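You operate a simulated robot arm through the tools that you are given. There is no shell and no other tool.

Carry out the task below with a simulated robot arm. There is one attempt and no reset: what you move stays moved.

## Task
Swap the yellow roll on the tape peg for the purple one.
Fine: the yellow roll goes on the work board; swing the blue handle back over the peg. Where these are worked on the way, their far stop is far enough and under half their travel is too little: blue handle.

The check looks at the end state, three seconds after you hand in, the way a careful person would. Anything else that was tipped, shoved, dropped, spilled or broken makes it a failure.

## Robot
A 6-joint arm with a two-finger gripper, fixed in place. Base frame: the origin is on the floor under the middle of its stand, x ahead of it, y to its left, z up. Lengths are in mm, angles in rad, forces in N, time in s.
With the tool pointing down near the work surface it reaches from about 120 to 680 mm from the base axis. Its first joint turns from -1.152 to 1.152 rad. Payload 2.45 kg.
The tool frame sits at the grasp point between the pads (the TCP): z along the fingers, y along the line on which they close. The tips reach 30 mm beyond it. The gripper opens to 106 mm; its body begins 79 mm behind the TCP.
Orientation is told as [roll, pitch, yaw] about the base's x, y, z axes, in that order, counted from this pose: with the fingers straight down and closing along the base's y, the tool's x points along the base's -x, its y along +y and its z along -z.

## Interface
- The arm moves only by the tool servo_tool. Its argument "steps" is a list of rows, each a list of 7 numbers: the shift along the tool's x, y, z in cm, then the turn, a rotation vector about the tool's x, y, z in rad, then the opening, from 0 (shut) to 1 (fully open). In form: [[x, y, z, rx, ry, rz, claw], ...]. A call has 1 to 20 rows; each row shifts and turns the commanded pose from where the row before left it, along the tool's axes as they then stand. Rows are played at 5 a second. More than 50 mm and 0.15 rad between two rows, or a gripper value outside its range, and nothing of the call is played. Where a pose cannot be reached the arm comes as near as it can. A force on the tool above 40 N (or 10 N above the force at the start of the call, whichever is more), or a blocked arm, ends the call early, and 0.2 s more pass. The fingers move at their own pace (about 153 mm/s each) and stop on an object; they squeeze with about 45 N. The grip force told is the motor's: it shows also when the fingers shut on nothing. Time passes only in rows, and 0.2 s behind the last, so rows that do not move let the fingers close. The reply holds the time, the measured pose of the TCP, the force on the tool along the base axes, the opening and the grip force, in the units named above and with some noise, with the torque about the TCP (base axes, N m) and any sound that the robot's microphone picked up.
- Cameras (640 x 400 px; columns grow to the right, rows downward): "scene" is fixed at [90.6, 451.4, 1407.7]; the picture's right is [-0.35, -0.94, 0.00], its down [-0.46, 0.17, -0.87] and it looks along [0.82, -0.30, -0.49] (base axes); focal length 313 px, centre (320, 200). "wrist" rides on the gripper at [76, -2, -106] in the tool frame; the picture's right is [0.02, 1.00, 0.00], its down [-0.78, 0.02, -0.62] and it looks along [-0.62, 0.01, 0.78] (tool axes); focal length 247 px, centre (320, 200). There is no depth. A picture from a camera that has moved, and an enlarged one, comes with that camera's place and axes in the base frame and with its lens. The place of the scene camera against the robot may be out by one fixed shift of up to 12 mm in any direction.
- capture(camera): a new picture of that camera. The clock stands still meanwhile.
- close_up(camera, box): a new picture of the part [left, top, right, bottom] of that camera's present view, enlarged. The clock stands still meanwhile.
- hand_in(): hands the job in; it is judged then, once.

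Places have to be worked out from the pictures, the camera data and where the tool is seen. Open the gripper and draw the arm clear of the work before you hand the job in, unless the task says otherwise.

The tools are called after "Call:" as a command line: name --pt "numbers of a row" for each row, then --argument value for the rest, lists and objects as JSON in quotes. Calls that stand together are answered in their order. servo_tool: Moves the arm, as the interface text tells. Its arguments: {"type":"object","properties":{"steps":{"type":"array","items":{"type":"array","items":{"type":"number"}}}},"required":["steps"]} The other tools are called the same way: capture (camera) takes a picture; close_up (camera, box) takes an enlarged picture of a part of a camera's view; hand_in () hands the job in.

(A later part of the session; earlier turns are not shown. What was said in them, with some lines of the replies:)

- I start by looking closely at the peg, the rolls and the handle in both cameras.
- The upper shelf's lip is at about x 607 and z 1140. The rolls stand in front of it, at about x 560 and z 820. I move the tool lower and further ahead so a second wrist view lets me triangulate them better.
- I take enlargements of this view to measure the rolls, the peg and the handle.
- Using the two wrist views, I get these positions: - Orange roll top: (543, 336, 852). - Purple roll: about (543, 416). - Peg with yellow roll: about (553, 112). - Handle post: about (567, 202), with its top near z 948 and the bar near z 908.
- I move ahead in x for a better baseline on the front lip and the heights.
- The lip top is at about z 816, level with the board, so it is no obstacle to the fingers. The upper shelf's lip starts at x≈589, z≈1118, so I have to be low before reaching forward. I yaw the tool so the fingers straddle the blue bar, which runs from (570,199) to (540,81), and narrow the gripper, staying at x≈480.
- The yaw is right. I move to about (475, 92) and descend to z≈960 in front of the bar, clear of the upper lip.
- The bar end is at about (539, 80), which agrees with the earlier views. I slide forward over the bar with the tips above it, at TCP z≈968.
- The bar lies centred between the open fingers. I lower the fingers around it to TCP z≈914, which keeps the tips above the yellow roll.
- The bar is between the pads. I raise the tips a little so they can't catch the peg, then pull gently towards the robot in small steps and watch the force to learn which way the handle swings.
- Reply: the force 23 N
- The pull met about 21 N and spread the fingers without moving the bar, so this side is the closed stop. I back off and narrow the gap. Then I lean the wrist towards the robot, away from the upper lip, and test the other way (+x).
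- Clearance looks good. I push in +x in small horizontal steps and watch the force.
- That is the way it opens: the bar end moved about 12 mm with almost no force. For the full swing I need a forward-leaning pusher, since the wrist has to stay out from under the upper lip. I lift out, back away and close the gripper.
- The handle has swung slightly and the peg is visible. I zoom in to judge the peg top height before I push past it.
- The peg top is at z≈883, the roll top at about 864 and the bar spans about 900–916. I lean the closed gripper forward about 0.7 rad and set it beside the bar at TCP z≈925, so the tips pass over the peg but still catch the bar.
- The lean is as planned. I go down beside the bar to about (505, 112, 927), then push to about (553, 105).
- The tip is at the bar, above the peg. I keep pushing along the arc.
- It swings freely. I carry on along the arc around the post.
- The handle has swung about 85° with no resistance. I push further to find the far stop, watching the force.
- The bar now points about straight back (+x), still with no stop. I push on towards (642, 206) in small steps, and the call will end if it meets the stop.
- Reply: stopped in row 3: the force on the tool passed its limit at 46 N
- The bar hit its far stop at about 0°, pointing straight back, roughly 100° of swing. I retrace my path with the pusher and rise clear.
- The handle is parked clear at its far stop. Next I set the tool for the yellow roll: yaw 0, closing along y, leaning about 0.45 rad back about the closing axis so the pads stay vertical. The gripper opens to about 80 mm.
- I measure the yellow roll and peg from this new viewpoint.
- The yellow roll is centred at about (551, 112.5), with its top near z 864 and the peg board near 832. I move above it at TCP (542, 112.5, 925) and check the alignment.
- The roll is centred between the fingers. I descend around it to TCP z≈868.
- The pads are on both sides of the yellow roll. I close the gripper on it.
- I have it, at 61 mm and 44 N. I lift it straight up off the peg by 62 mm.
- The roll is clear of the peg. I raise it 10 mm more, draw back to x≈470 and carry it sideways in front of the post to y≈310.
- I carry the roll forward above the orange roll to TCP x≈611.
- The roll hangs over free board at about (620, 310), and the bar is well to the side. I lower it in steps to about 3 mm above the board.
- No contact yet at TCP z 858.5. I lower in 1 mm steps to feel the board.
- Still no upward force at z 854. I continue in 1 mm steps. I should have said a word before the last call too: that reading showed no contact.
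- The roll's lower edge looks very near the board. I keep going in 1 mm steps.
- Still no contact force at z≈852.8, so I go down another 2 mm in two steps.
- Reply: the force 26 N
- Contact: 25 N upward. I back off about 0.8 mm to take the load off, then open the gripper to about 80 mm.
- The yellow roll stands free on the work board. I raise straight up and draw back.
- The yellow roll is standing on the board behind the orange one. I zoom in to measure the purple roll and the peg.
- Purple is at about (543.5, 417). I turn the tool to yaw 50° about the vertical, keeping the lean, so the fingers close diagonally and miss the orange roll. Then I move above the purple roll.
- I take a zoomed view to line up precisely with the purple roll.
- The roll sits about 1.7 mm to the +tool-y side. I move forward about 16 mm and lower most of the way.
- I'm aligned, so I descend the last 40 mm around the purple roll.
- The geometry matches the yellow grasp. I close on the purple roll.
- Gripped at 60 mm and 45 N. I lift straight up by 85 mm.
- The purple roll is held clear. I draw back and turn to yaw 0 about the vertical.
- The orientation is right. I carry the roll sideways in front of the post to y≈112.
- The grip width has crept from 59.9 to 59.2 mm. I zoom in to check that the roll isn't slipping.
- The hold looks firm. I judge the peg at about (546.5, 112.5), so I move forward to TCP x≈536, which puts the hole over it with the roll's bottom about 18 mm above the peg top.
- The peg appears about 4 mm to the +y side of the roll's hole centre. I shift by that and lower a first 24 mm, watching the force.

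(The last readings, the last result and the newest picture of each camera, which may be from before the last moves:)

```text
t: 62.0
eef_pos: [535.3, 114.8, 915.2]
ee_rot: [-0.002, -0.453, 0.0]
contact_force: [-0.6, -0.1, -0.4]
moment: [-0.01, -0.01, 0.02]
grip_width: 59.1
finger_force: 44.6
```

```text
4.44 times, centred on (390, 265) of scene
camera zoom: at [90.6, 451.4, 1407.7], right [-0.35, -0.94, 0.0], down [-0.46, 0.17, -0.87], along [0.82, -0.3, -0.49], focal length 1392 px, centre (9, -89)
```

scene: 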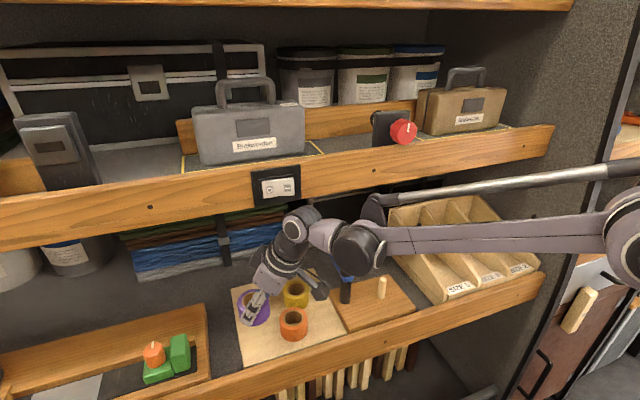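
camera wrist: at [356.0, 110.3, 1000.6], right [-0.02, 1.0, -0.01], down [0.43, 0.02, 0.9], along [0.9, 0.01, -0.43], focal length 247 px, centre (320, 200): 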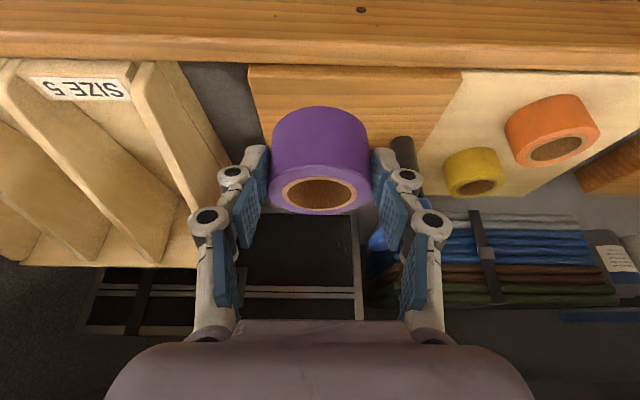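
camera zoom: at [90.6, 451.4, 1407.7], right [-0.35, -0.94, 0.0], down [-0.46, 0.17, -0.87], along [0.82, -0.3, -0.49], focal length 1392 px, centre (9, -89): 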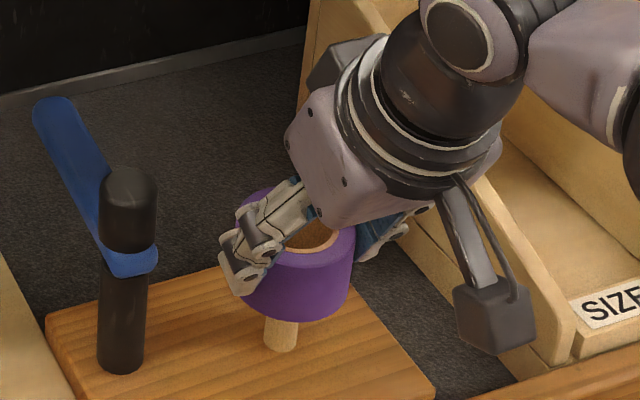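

Now the peg and the roll line up in both views. I lower to about 3 mm above the expected contact at TCP z≈869.

Call:
servo_tool --pt "0.376 0 0.774 0 0 0 0.3" --pt "0.376 0 0.774 0 0 0 0.3" --pt "0.376 0 0.774 0 0 0 0.3" --pt "0.376 0 0.774 0 0 0 0.3" --pt "0.35 0 0.72 0 0 0 0.3" --pt "0 0 0 0 0 0 0.3"

Call:
close_up --camera "wrist" --box '[220, 40, 420, 230]'

Call:
close_up --camera "scene" --box '[340, 220, 440, 310]'

```text
t: 63.4
eef_pos: [535.0, 115.5, 873.2]
ee_rot: [0.0, -0.452, 0.001]
contact_force: [-0.2, 0.0, -0.3]
moment: [0.02, 0.0, 0.04]
grip_width: 59.0
finger_force: 44.7
```

```text
2.11 times, centred on (320, 135) of wrist
camera zoom: at [419.8, 113.0, 936.3], right [-0.02, 1.0, -0.01], down [0.43, 0.02, 0.9], along [0.9, 0.01, -0.43], focal length 520 px, centre (320, 337)
```

zoom: 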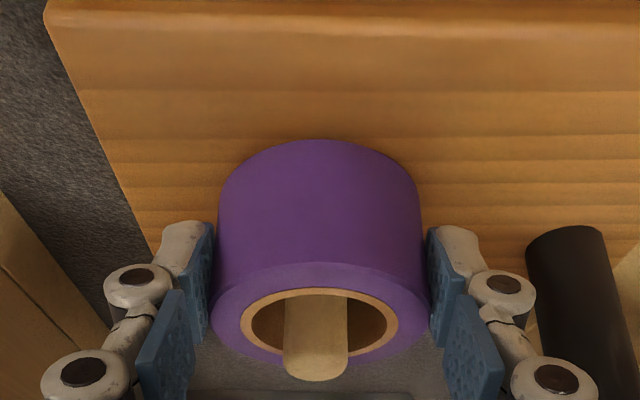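

```text
4.44 times, centred on (390, 265) of scene
camera zoom: at [90.6, 451.4, 1407.7], right [-0.35, -0.94, 0.0], down [-0.46, 0.17, -0.87], along [0.82, -0.3, -0.49], focal length 1392 px, centre (9, -89)
```

zoom: 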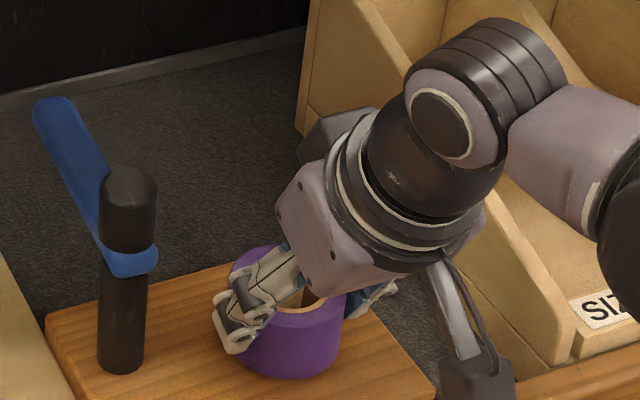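

The peg is through the hole. I lower in 1 mm steps until it touches the peg board.

Call:
servo_tool --pt "0.044 0 0.09 0 0 0 0.3" --pt "0 0 0 0 0 0 0.3" --pt "0.044 0 0.09 0 0 0 0.3" --pt "0 0 0 0 0 0 0.3"

```text
t: 64.4
eef_pos: [535.4, 115.0, 870.9]
ee_rot: [-0.002, -0.451, -0.001]
contact_force: [0.4, 0.5, 0.2]
moment: [0.01, 0.0, -0.02]
grip_width: 59.2
finger_force: 45.3
```

No contact yet at 870.9, so two more 1 mm steps.

Call:
servo_tool --pt "0.044 0 0.09 0 0 0 0.3" --pt "0 0 0 0 0 0 0.3" --pt "0.044 0 0.09 0 0 0 0.3" --pt "0 0 0 0 0 0 0.3"

```text
t: 65.4
eef_pos: [535.5, 115.3, 868.4]
ee_rot: [-0.002, -0.452, 0.0]
contact_force: [0.4, -0.6, 2.8]
moment: [0.08, 0.01, 0.0]
grip_width: 59.2
finger_force: 44.9
```

Light contact, 2.8 N. I open the gripper to release the purple roll on the peg.

Call:
servo_tool --pt "0 0 0 0 0 0 0.62" --pt "0 0 0 0 0 0 0.76" --pt "0 0 0 0 0 0 0.76"

Call:
close_up --camera "wrist" --box '[220, 40, 420, 230]'

```text
t: 66.2
eef_pos: [534.1, 114.8, 868.3]
ee_rot: [-0.003, -0.452, -0.001]
contact_force: [-1.2, -0.1, 0.1]
moment: [-0.01, -0.01, -0.01]
grip_width: 80.7
finger_force: 0.1
```

```text
2.11 times, centred on (320, 135) of wrist
camera zoom: at [419.3, 113.1, 931.7], right [-0.02, 1.0, -0.01], down [0.43, 0.02, 0.9], along [0.9, 0.01, -0.43], focal length 520 px, centre (320, 337)
```

zoom: 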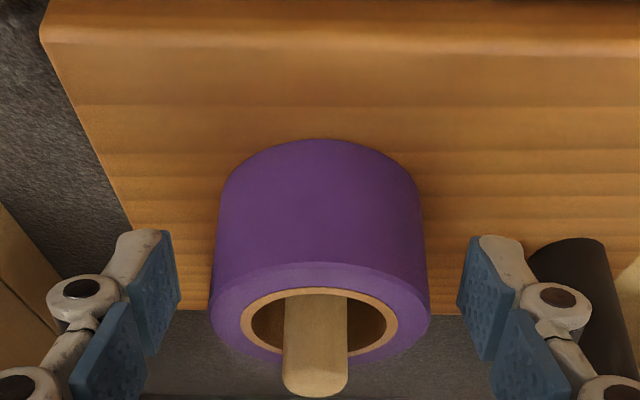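

The purple roll sits on the peg. I raise straight up and draw back.

Call:
servo_tool --pt "-0.3 0 -0.62 0 0 0 0.76" --pt "-0.628 0 -1.296 0 0 0 0.76" --pt "-0.628 0 -1.296 0 0 0 0.76" --pt "-0.628 0 -1.296 0 0 0 0.76" --pt "-0.628 0 -1.296 0 0 0 0.76" --pt "-0.628 0 -1.296 0 0 0 0.76" --pt "1.485 0 -0.72 0 0 0 0.76" --pt "1.485 0 -0.72 0 0 0 0.76" --pt "1.485 0 -0.72 0 0 0 0.76" --pt "1.485 0 -0.72 0 0 0 0.76" --pt "0 0 0 0 0 0 0.76"

Call:
capture --camera "wrist"

Call:
close_up --camera "scene" --box '[220, 210, 460, 350]'

```text
t: 68.6
eef_pos: [468.1, 116.5, 948.9]
ee_rot: [-0.003, -0.452, -0.001]
contact_force: [-0.7, -0.5, -0.3]
moment: [-0.03, -0.01, 0.0]
grip_width: 80.8
finger_force: 0.0
```

```text
taken
camera wrist: at [353.5, 114.0, 1011.1], right [-0.02, 1.0, -0.01], down [0.43, 0.02, 0.9], along [0.9, 0.01, -0.43], focal length 247 px, centre (320, 200)
```

wrist: 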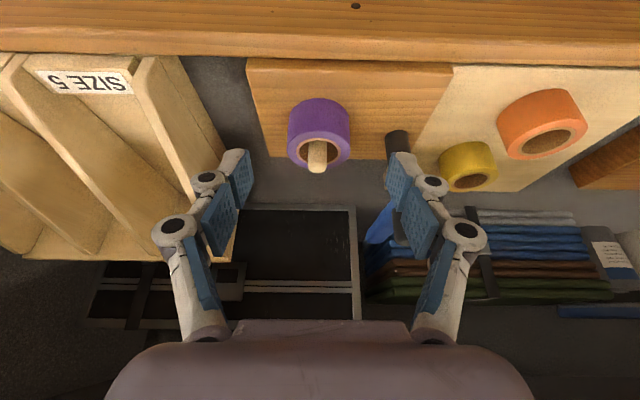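

```text
2.67 times, centred on (340, 280) of scene
camera zoom: at [90.6, 451.4, 1407.7], right [-0.35, -0.94, 0.0], down [-0.46, 0.17, -0.87], along [0.82, -0.3, -0.49], focal length 836 px, centre (267, -13)
```

zoom: 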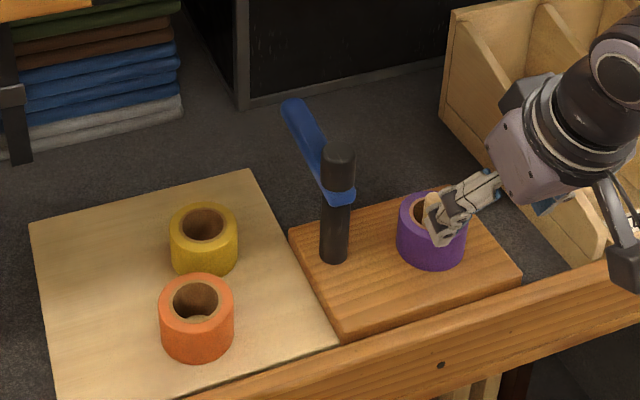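

The purple roll is on the peg and yellow is on the board. Next is swinging the handle back. I close the gripper, lean a bit more (0.6 rad) and move across to y≈244, in front of the gap between the bar and the yellow roll.

Call:
servo_tool --pt "0 0 0 0 -0.074 0 0.4" --pt "0 0 0 0 -0.074 0 0" --pt "0 2.125 0 0 0 0 0" --pt "0 2.125 0 0 0 0 0" --pt "0 2.125 0 0 0 0 0" --pt "0 2.125 0 0 0 0 0" --pt "0 2.125 0 0 0 0 0" --pt "0 2.125 0 0 0 0 0" --pt "0 0 0 0 0 0 0"

Call:
capture --camera "wrist"

Call:
capture --camera "scene"

```text
t: 70.6
eef_pos: [467.3, 240.2, 949.1]
ee_rot: [-0.004, -0.599, 0.001]
contact_force: [0.2, -0.9, -0.1]
moment: [-0.02, 0.0, -0.01]
grip_width: 0.1
finger_force: 28.5
```

```text
taken
camera wrist: at [345.7, 238.8, 992.9], right [-0.02, 1.0, -0.01], down [0.3, 0.02, 0.96], along [0.96, 0.01, -0.3], focal length 247 px, centre (320, 200)
```

wrist: 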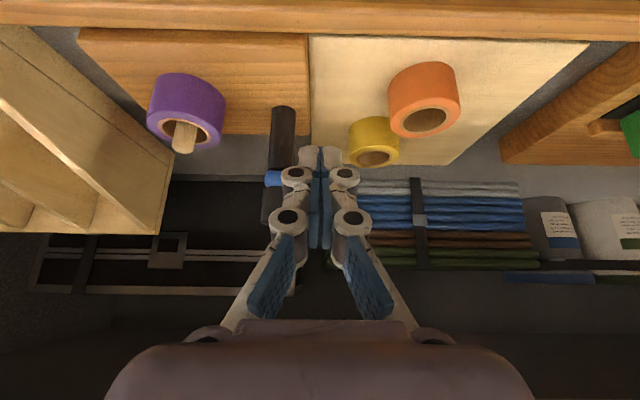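

```text
taken
```

scene: 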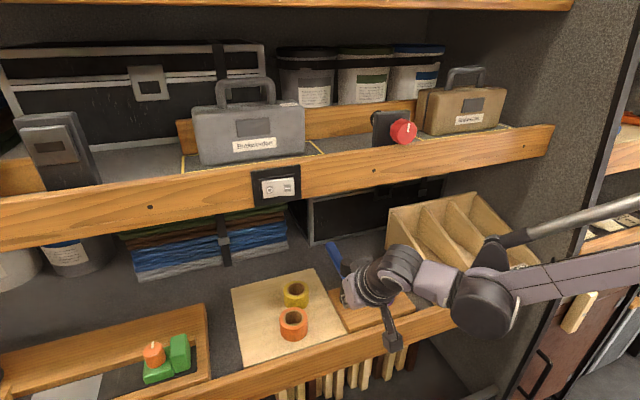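

I move forward at y≈247, between the bar and the yellow roll, still above bar height.

Call:
servo_tool --pt "0 0.7 0 0 0 0 0" --pt "-1.78 0 1.22 0 0 0 0" --pt "-1.78 0 1.22 0 0 0 0" --pt "-1.78 0 1.22 0 0 0 0" --pt "-1.78 0 1.22 0 0 0 0" --pt "-1.78 0 1.22 0 0 0 0" --pt "-1.78 0 1.22 0 0 0 0" --pt "-1.78 0 1.22 0 0 0 0" --pt "-1.78 0 1.22 0 0 0 0" --pt "0 0 0 0 0 0 0"

Call:
capture --camera "wrist"

Call:
close_up --camera "scene" --box '[240, 190, 440, 340]'

```text
t: 72.8
eef_pos: [641.5, 248.8, 947.1]
ee_rot: [-0.002, -0.6, -0.001]
contact_force: [0.2, 0.4, -0.1]
moment: [0.02, 0.02, -0.01]
grip_width: 0.3
finger_force: 28.6
```

```text
taken
camera wrist: at [518.6, 246.3, 993.3], right [-0.02, 1.0, -0.01], down [0.3, 0.02, 0.96], along [0.96, 0.01, -0.3], focal length 247 px, centre (320, 200)
```

wrist: 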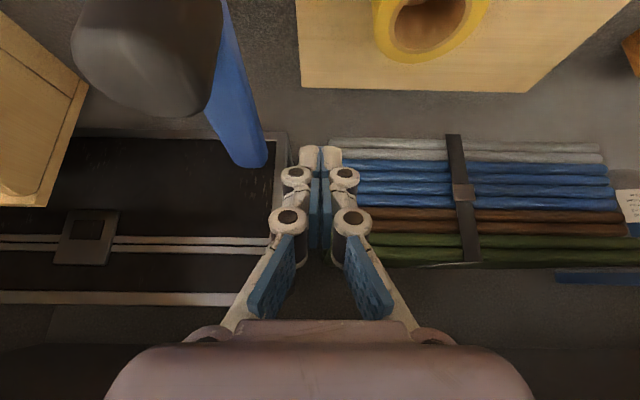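

```text
2.67 times, centred on (340, 265) of scene
camera zoom: at [90.6, 451.4, 1407.7], right [-0.35, -0.94, 0.0], down [-0.46, 0.17, -0.87], along [0.82, -0.3, -0.49], focal length 836 px, centre (267, 27)
```

zoom: 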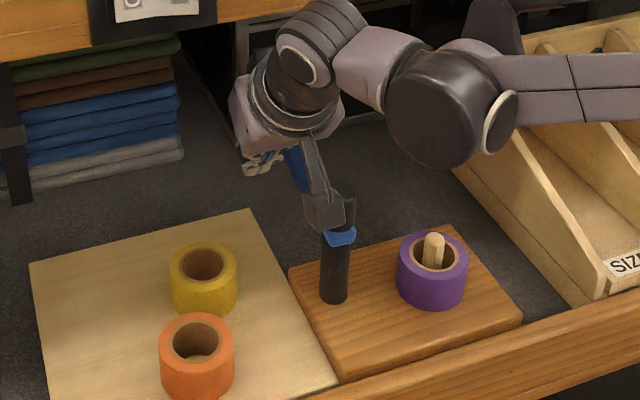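

The bar end is just to the −y side of the tips. I lower to bar height (TCP z≈921) and push in −y.

Call:
servo_tool --pt "0.735 0 1.073 0 0 0 0" --pt "0.735 0 1.073 0 0 0 0" --pt "0 0 0 0 0 0 0" --pt "0 -0.9 0 0 0 0 0" --pt "0 -0.9 0 0 0 0 0" --pt "0 -0.9 0 0 0 0 0" --pt "-0.083 -0.767 0.057 0 0 0 0" --pt "-0.083 -0.767 0.057 0 0 0 0" --pt "0 0 0 0 0 0 0"

Call:
capture --camera "wrist"

Call:
close_up --camera "scene" --box '[240, 190, 440, 340]'

```text
t: 74.8
eef_pos: [643.2, 206.9, 920.3]
ee_rot: [-0.004, -0.601, 0.001]
contact_force: [1.0, -0.5, 0.8]
moment: [0.0, 0.03, 0.0]
grip_width: 0.1
finger_force: 28.7
```

```text
taken
camera wrist: at [519.8, 205.0, 965.8], right [-0.02, 1.0, -0.01], down [0.3, 0.02, 0.96], along [0.96, 0.01, -0.3], focal length 247 px, centre (320, 200)
```

wrist: 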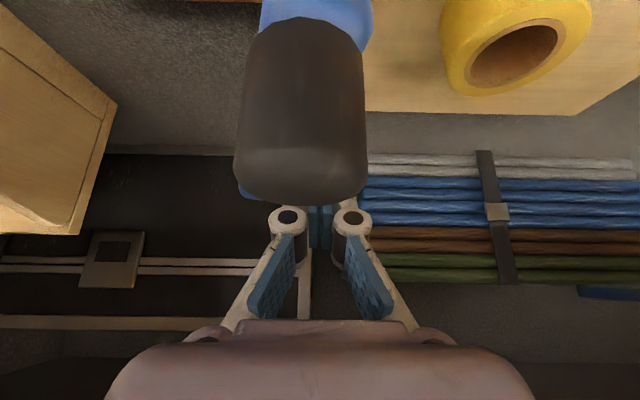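

```text
2.67 times, centred on (340, 265) of scene
camera zoom: at [90.6, 451.4, 1407.7], right [-0.35, -0.94, 0.0], down [-0.46, 0.17, -0.87], along [0.82, -0.3, -0.49], focal length 836 px, centre (267, 27)
```

zoom: 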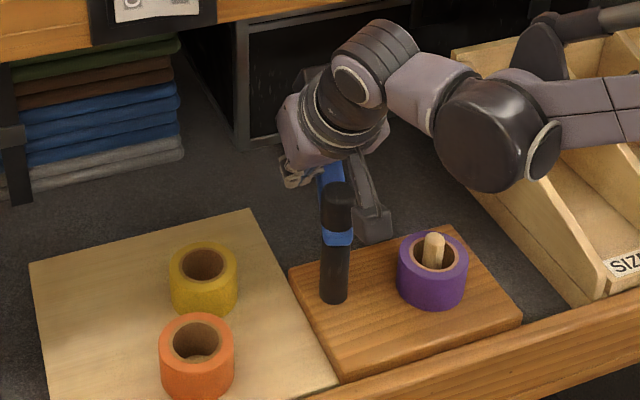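

The bar is following, and the gripper clears the post top. I continue along the arc.

Call:
servo_tool --pt "0 -0.8 0 0 0 0 0" --pt "0.083 -0.867 -0.057 0 0 0 0" --pt "0.083 -0.867 -0.057 0 0 0 0" --pt "0.083 -0.867 -0.057 0 0 0 0" --pt "0.385 -0.833 -0.264 0 0 0 0" --pt "0.385 -0.833 -0.264 0 0 0 0" --pt "0 0 0 0 0 0 0"

Call:
capture --camera "wrist"

Call:
close_up --camera "scene" --box '[280, 190, 480, 340]'

```text
t: 76.4
eef_pos: [631.6, 156.8, 920.8]
ee_rot: [-0.002, -0.601, 0.0]
contact_force: [0.8, 0.1, 0.7]
moment: [0.01, 0.04, 0.01]
grip_width: 0.2
finger_force: 29.0
```

```text
taken
camera wrist: at [507.5, 153.8, 966.9], right [-0.02, 1.0, -0.01], down [0.3, 0.02, 0.96], along [0.96, 0.01, -0.3], focal length 247 px, centre (320, 200)
```

wrist: 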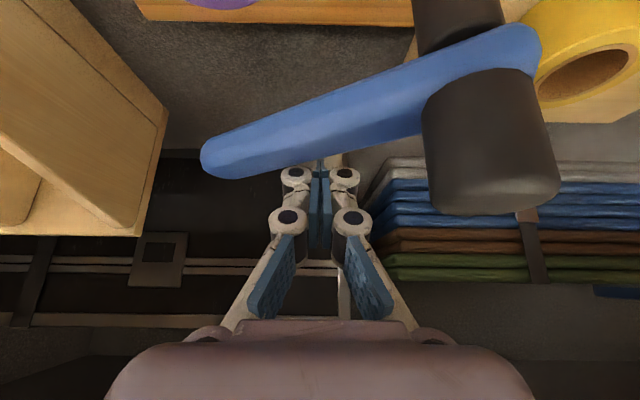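

```text
2.67 times, centred on (380, 265) of scene
camera zoom: at [90.6, 451.4, 1407.7], right [-0.35, -0.94, 0.0], down [-0.46, 0.17, -0.87], along [0.82, -0.3, -0.49], focal length 836 px, centre (160, 27)
```

zoom: 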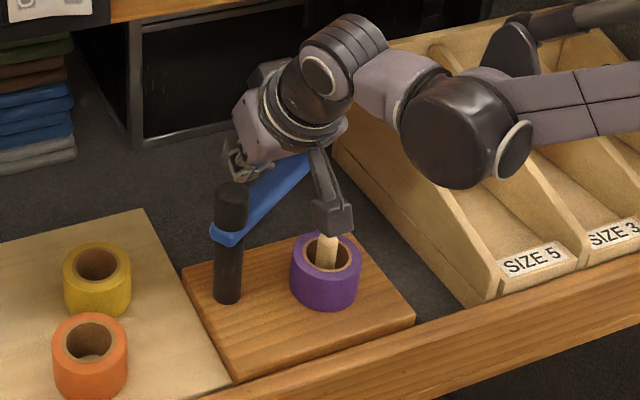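

The handle is coming round freely. I keep pulling it towards the peg.

Call:
servo_tool --pt "0.56 -0.8 -0.385 0 0 0 0" --pt "0.56 -0.8 -0.385 0 0 0 0" --pt "0.6 -0.55 -0.41 0 0 0 0" --pt "0.6 -0.55 -0.41 0 0 0 0" --pt "0 0 0 0 0 0 0"

Call:
capture --camera "wrist"

Call:
close_up --camera "scene" --box '[280, 190, 480, 340]'

```text
t: 77.6
eef_pos: [602.2, 128.7, 921.9]
ee_rot: [-0.002, -0.6, 0.001]
contact_force: [0.1, -0.3, 0.0]
moment: [0.0, 0.02, 0.02]
grip_width: 0.1
finger_force: 28.9
```

```text
taken
camera wrist: at [479.2, 126.4, 966.9], right [-0.02, 1.0, -0.01], down [0.3, 0.02, 0.96], along [0.96, 0.01, -0.3], focal length 247 px, centre (320, 200)
```

wrist: 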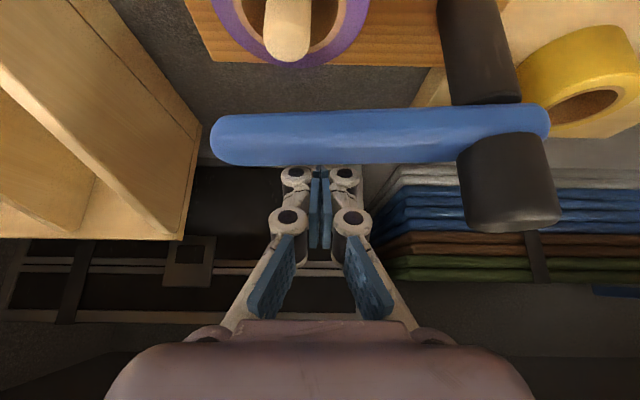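

```text
2.67 times, centred on (380, 265) of scene
camera zoom: at [90.6, 451.4, 1407.7], right [-0.35, -0.94, 0.0], down [-0.46, 0.17, -0.87], along [0.82, -0.3, -0.49], focal length 836 px, centre (160, 27)
```

zoom: 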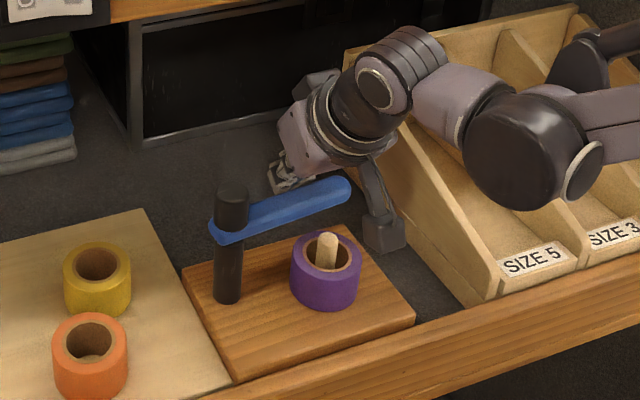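

Nearly there: the bar is just behind the peg line. I go on in small steps to the closed stop.

Call:
servo_tool --pt "0.495 -0.25 -0.34 0 0 0 0" --pt "0.495 -0.25 -0.34 0 0 0 0" --pt "0.41 -0.15 -0.283 0 0 0 0" --pt "0 0 0 0 0 0 0"

Call:
capture --camera "wrist"

Call:
close_up --camera "scene" --box '[320, 220, 440, 330]'

```text
t: 78.6
eef_pos: [584.6, 122.3, 922.2]
ee_rot: [-0.002, -0.6, 0.0]
contact_force: [0.0, 0.1, -0.8]
moment: [0.03, 0.0, 0.03]
grip_width: 0.1
finger_force: 28.3
```

```text
taken
camera wrist: at [462.4, 120.5, 967.3], right [-0.02, 1.0, -0.01], down [0.3, 0.02, 0.96], along [0.96, 0.01, -0.3], focal length 247 px, centre (320, 200)
```

wrist: 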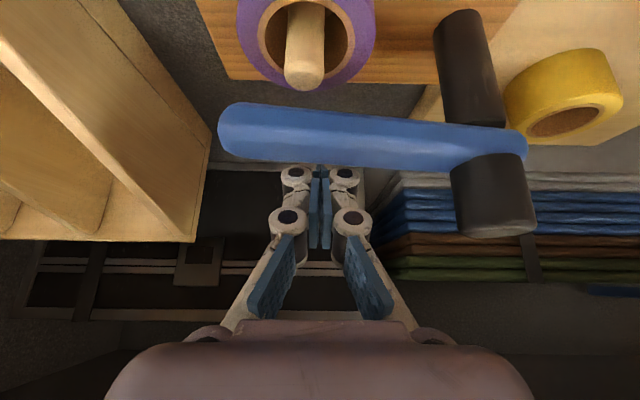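

```text
3.64 times, centred on (380, 275) of scene
camera zoom: at [90.6, 451.4, 1407.7], right [-0.35, -0.94, 0.0], down [-0.46, 0.17, -0.87], along [0.82, -0.3, -0.49], focal length 1139 px, centre (102, -73)
```

zoom: 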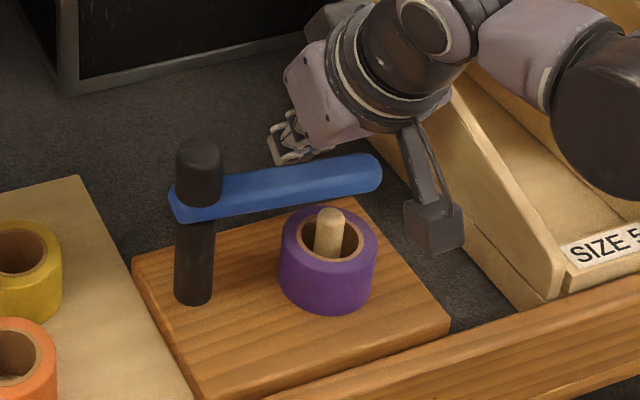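

Just a few millimetres short of the original closed position. I pull on in small steps until I feel the stop.

Call:
servo_tool --pt "0.33 -0.1 -0.23 0 0 0 0" --pt "0.25 -0.07 -0.17 0 0 0 0" --pt "0 0 0 0 0 0 0"

Call:
close_up --camera "scene" --box '[320, 220, 440, 330]'

```text
t: 79.4
eef_pos: [579.5, 121.4, 921.8]
ee_rot: [-0.004, -0.599, 0.0]
contact_force: [-0.2, -0.7, -0.1]
moment: [0.02, 0.0, -0.01]
grip_width: 0.2
finger_force: 28.6
```

```text
3.64 times, centred on (380, 275) of scene
camera zoom: at [90.6, 451.4, 1407.7], right [-0.35, -0.94, 0.0], down [-0.46, 0.17, -0.87], along [0.82, -0.3, -0.49], focal length 1139 px, centre (102, -73)
```

zoom: 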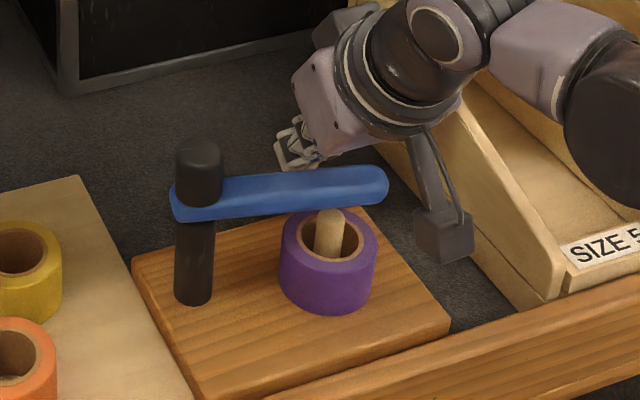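

It now looks close to where it started. I feel for the stop in 2 mm steps.

Call:
servo_tool --pt "0.165 -0.05 -0.115 0 0 0 0" --pt "0.165 -0.05 -0.115 0 0 0 0" --pt "0 0 0 0 0 0 0"

Call:
close_up --camera "scene" --box '[220, 240, 420, 365]'

```text
t: 80.2
eef_pos: [576.6, 120.8, 921.6]
ee_rot: [-0.001, -0.605, 0.0]
contact_force: [17.7, 3.0, 8.9]
moment: [0.13, -0.04, -0.25]
grip_width: 0.0
finger_force: 28.5
```

```text
3.20 times, centred on (320, 302) of scene
camera zoom: at [90.9, 451.5, 1407.7], right [-0.35, -0.94, 0.0], down [-0.46, 0.17, -0.87], along [0.82, -0.3, -0.49], focal length 1003 px, centre (320, -128)
```

zoom: 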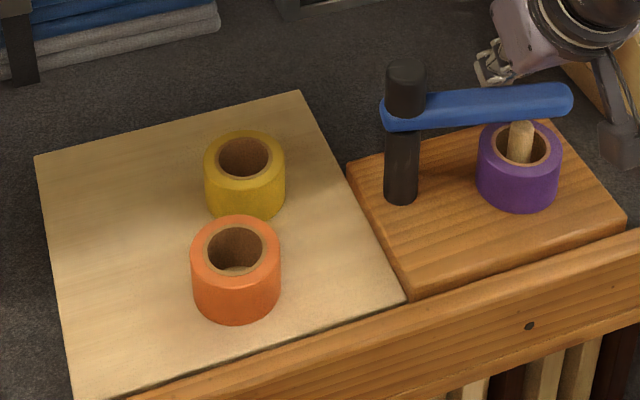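

The stop is felt at 18 N, and the bar matches its original closed position over the peg. I back the pusher off, lift above the bar and retreat.

Call:
servo_tool --pt "-0.33 0.1 0.225 0 0 0 0" --pt "-0.33 0.1 0.225 0 0 0 0" --pt "0 0 0 0 0 0 0" --pt "-0.847 0 -1.237 0 0 0 0" --pt "-0.847 0 -1.237 0 0 0 0" --pt "-0.847 0 -1.237 0 0 0 0" --pt "-0.565 0 -0.825 0 0 0 0" --pt "0 0 0 0 0 0 0"

Call:
close_up --camera "scene" --box '[220, 240, 420, 365]'

Call:
capture --camera "wrist"

```text
t: 82.0
eef_pos: [582.8, 123.9, 976.6]
ee_rot: [-0.003, -0.6, 0.001]
contact_force: [0.2, -0.5, 0.6]
moment: [0.0, 0.0, -0.01]
grip_width: 0.0
finger_force: 28.6
```

```text
3.20 times, centred on (320, 302) of scene
camera zoom: at [90.6, 451.4, 1407.7], right [-0.35, -0.94, 0.0], down [-0.46, 0.17, -0.87], along [0.82, -0.3, -0.49], focal length 1003 px, centre (320, -128)
```

zoom: 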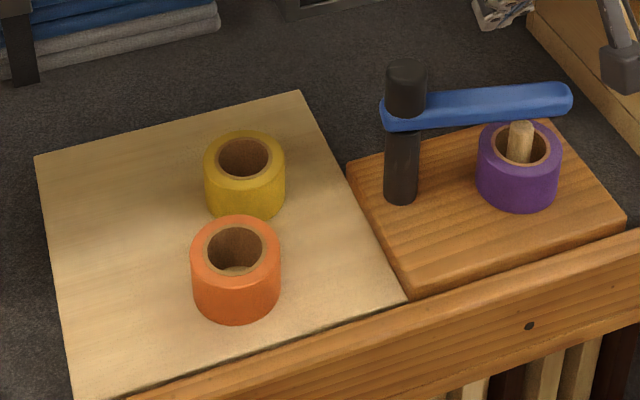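

```text
taken
camera wrist: at [459.5, 121.4, 1021.9], right [-0.02, 1.0, -0.01], down [0.3, 0.02, 0.96], along [0.96, 0.01, -0.3], focal length 247 px, centre (320, 200)
```

wrist: 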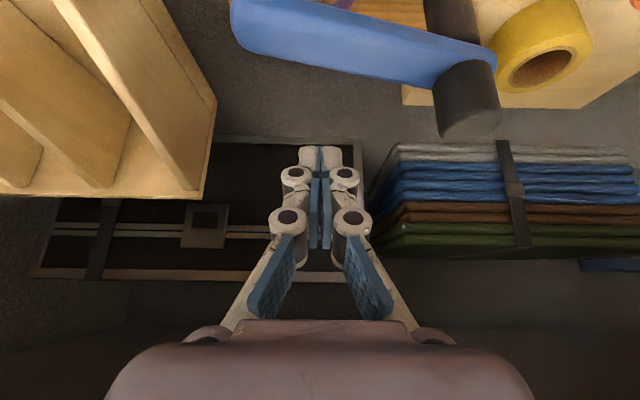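

The handle stays over the peg. I retreat in −x above the bar, then straighten up, open the gripper and rise clear of the shelf.

Call:
servo_tool --pt "1.65 0 -1.13 0 0 0 0" --pt "1.65 0 -1.13 0 0 0 0" --pt "1.65 0 -1.13 0 0 0 0" --pt "1.65 0 -1.13 0 0 0 0" --pt "1.65 0 -1.13 0 0 0 0" --pt "1.65 0 -1.13 0 0 0 0" --pt "1.65 0 -1.13 0 0 0 0" --pt "1.65 0 -1.13 0 0 0 0.2" --pt "0 0 0 0 0.12 0 0.5" --pt "0 0 0 0 0.12 0 0.8" --pt "0 0 0 0 0.12 0 1" --pt "0 0 0 0 0.12 0 1" --pt "0 0 0 0 0.12 0 1" --pt "0 0 -3 0 0 0 1" --pt "0 0 -3 0 0 0 1" --pt "0 0 -3 0 0 0 1" --pt "0 0 -3 0 0 0 1" --pt "0 0 0 0 0 0 1"

Call:
capture --camera "scene"

Call:
close_up --camera "scene" --box '[220, 240, 420, 365]'

Call:
capture --camera "wrist"

```text
t: 85.8
eef_pos: [422.6, 121.6, 1096.2]
ee_rot: [-0.001, 0.0, -0.001]
contact_force: [0.1, -0.9, 1.0]
moment: [-0.02, 0.01, 0.01]
grip_width: 105.9
finger_force: 0.0
```

```text
taken
```

scene: 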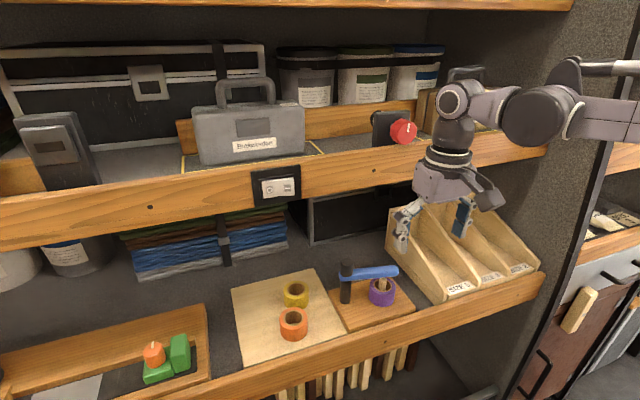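

```text
3.20 times, centred on (320, 302) of scene
camera zoom: at [90.6, 451.4, 1407.7], right [-0.35, -0.94, 0.0], down [-0.46, 0.17, -0.87], along [0.82, -0.3, -0.49], focal length 1003 px, centre (320, -128)
```

zoom: 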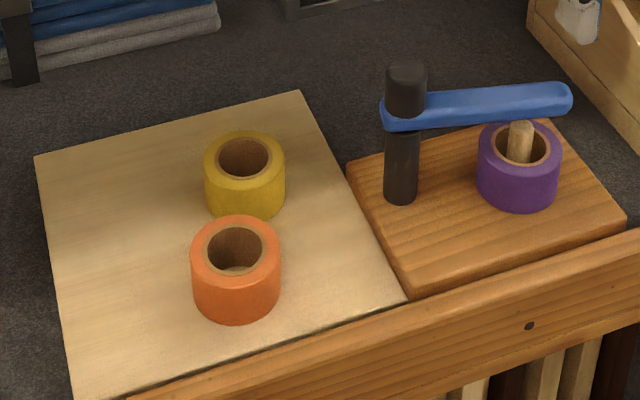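

```text
taken
camera wrist: at [346.1, 120.6, 1203.8], right [-0.02, 1.0, 0.0], down [0.78, 0.02, 0.62], along [0.62, 0.01, -0.78], focal length 247 px, centre (320, 200)
```

wrist: 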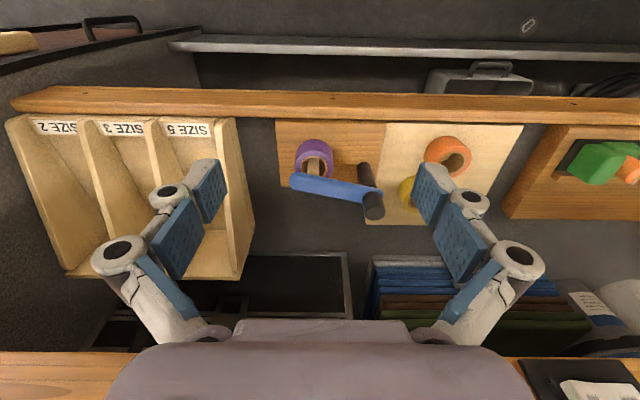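

The purple roll is on the peg with the blue handle back over it, and the yellow roll stands on the work board. The orange roll is where it was. The gripper is open and the arm is clear, so I hand in.

Call:
hand_in

```text
The job is handed in.
```

The swap is done and handed in; no verdict has come back yet.

- **Purple roll:** it sits on the tape peg, down on the peg board, with the peg through its hole.
- **Yellow roll:** it stands on the work board, behind the orange roll.
- **Blue handle:** I swung it to its far stop to free the peg, then back over the peg until it met the closed stop. In the last picture it matches its starting position.
- **Everything else:** the orange roll was not moved, and I saw nothing else shifted or tipped.

The far stop came up abruptly: the push peaked at 46 N and ended that move early. The handle swung back freely afterwards and showed no damage.

The gripper is open and the arm is clear of the shelf.
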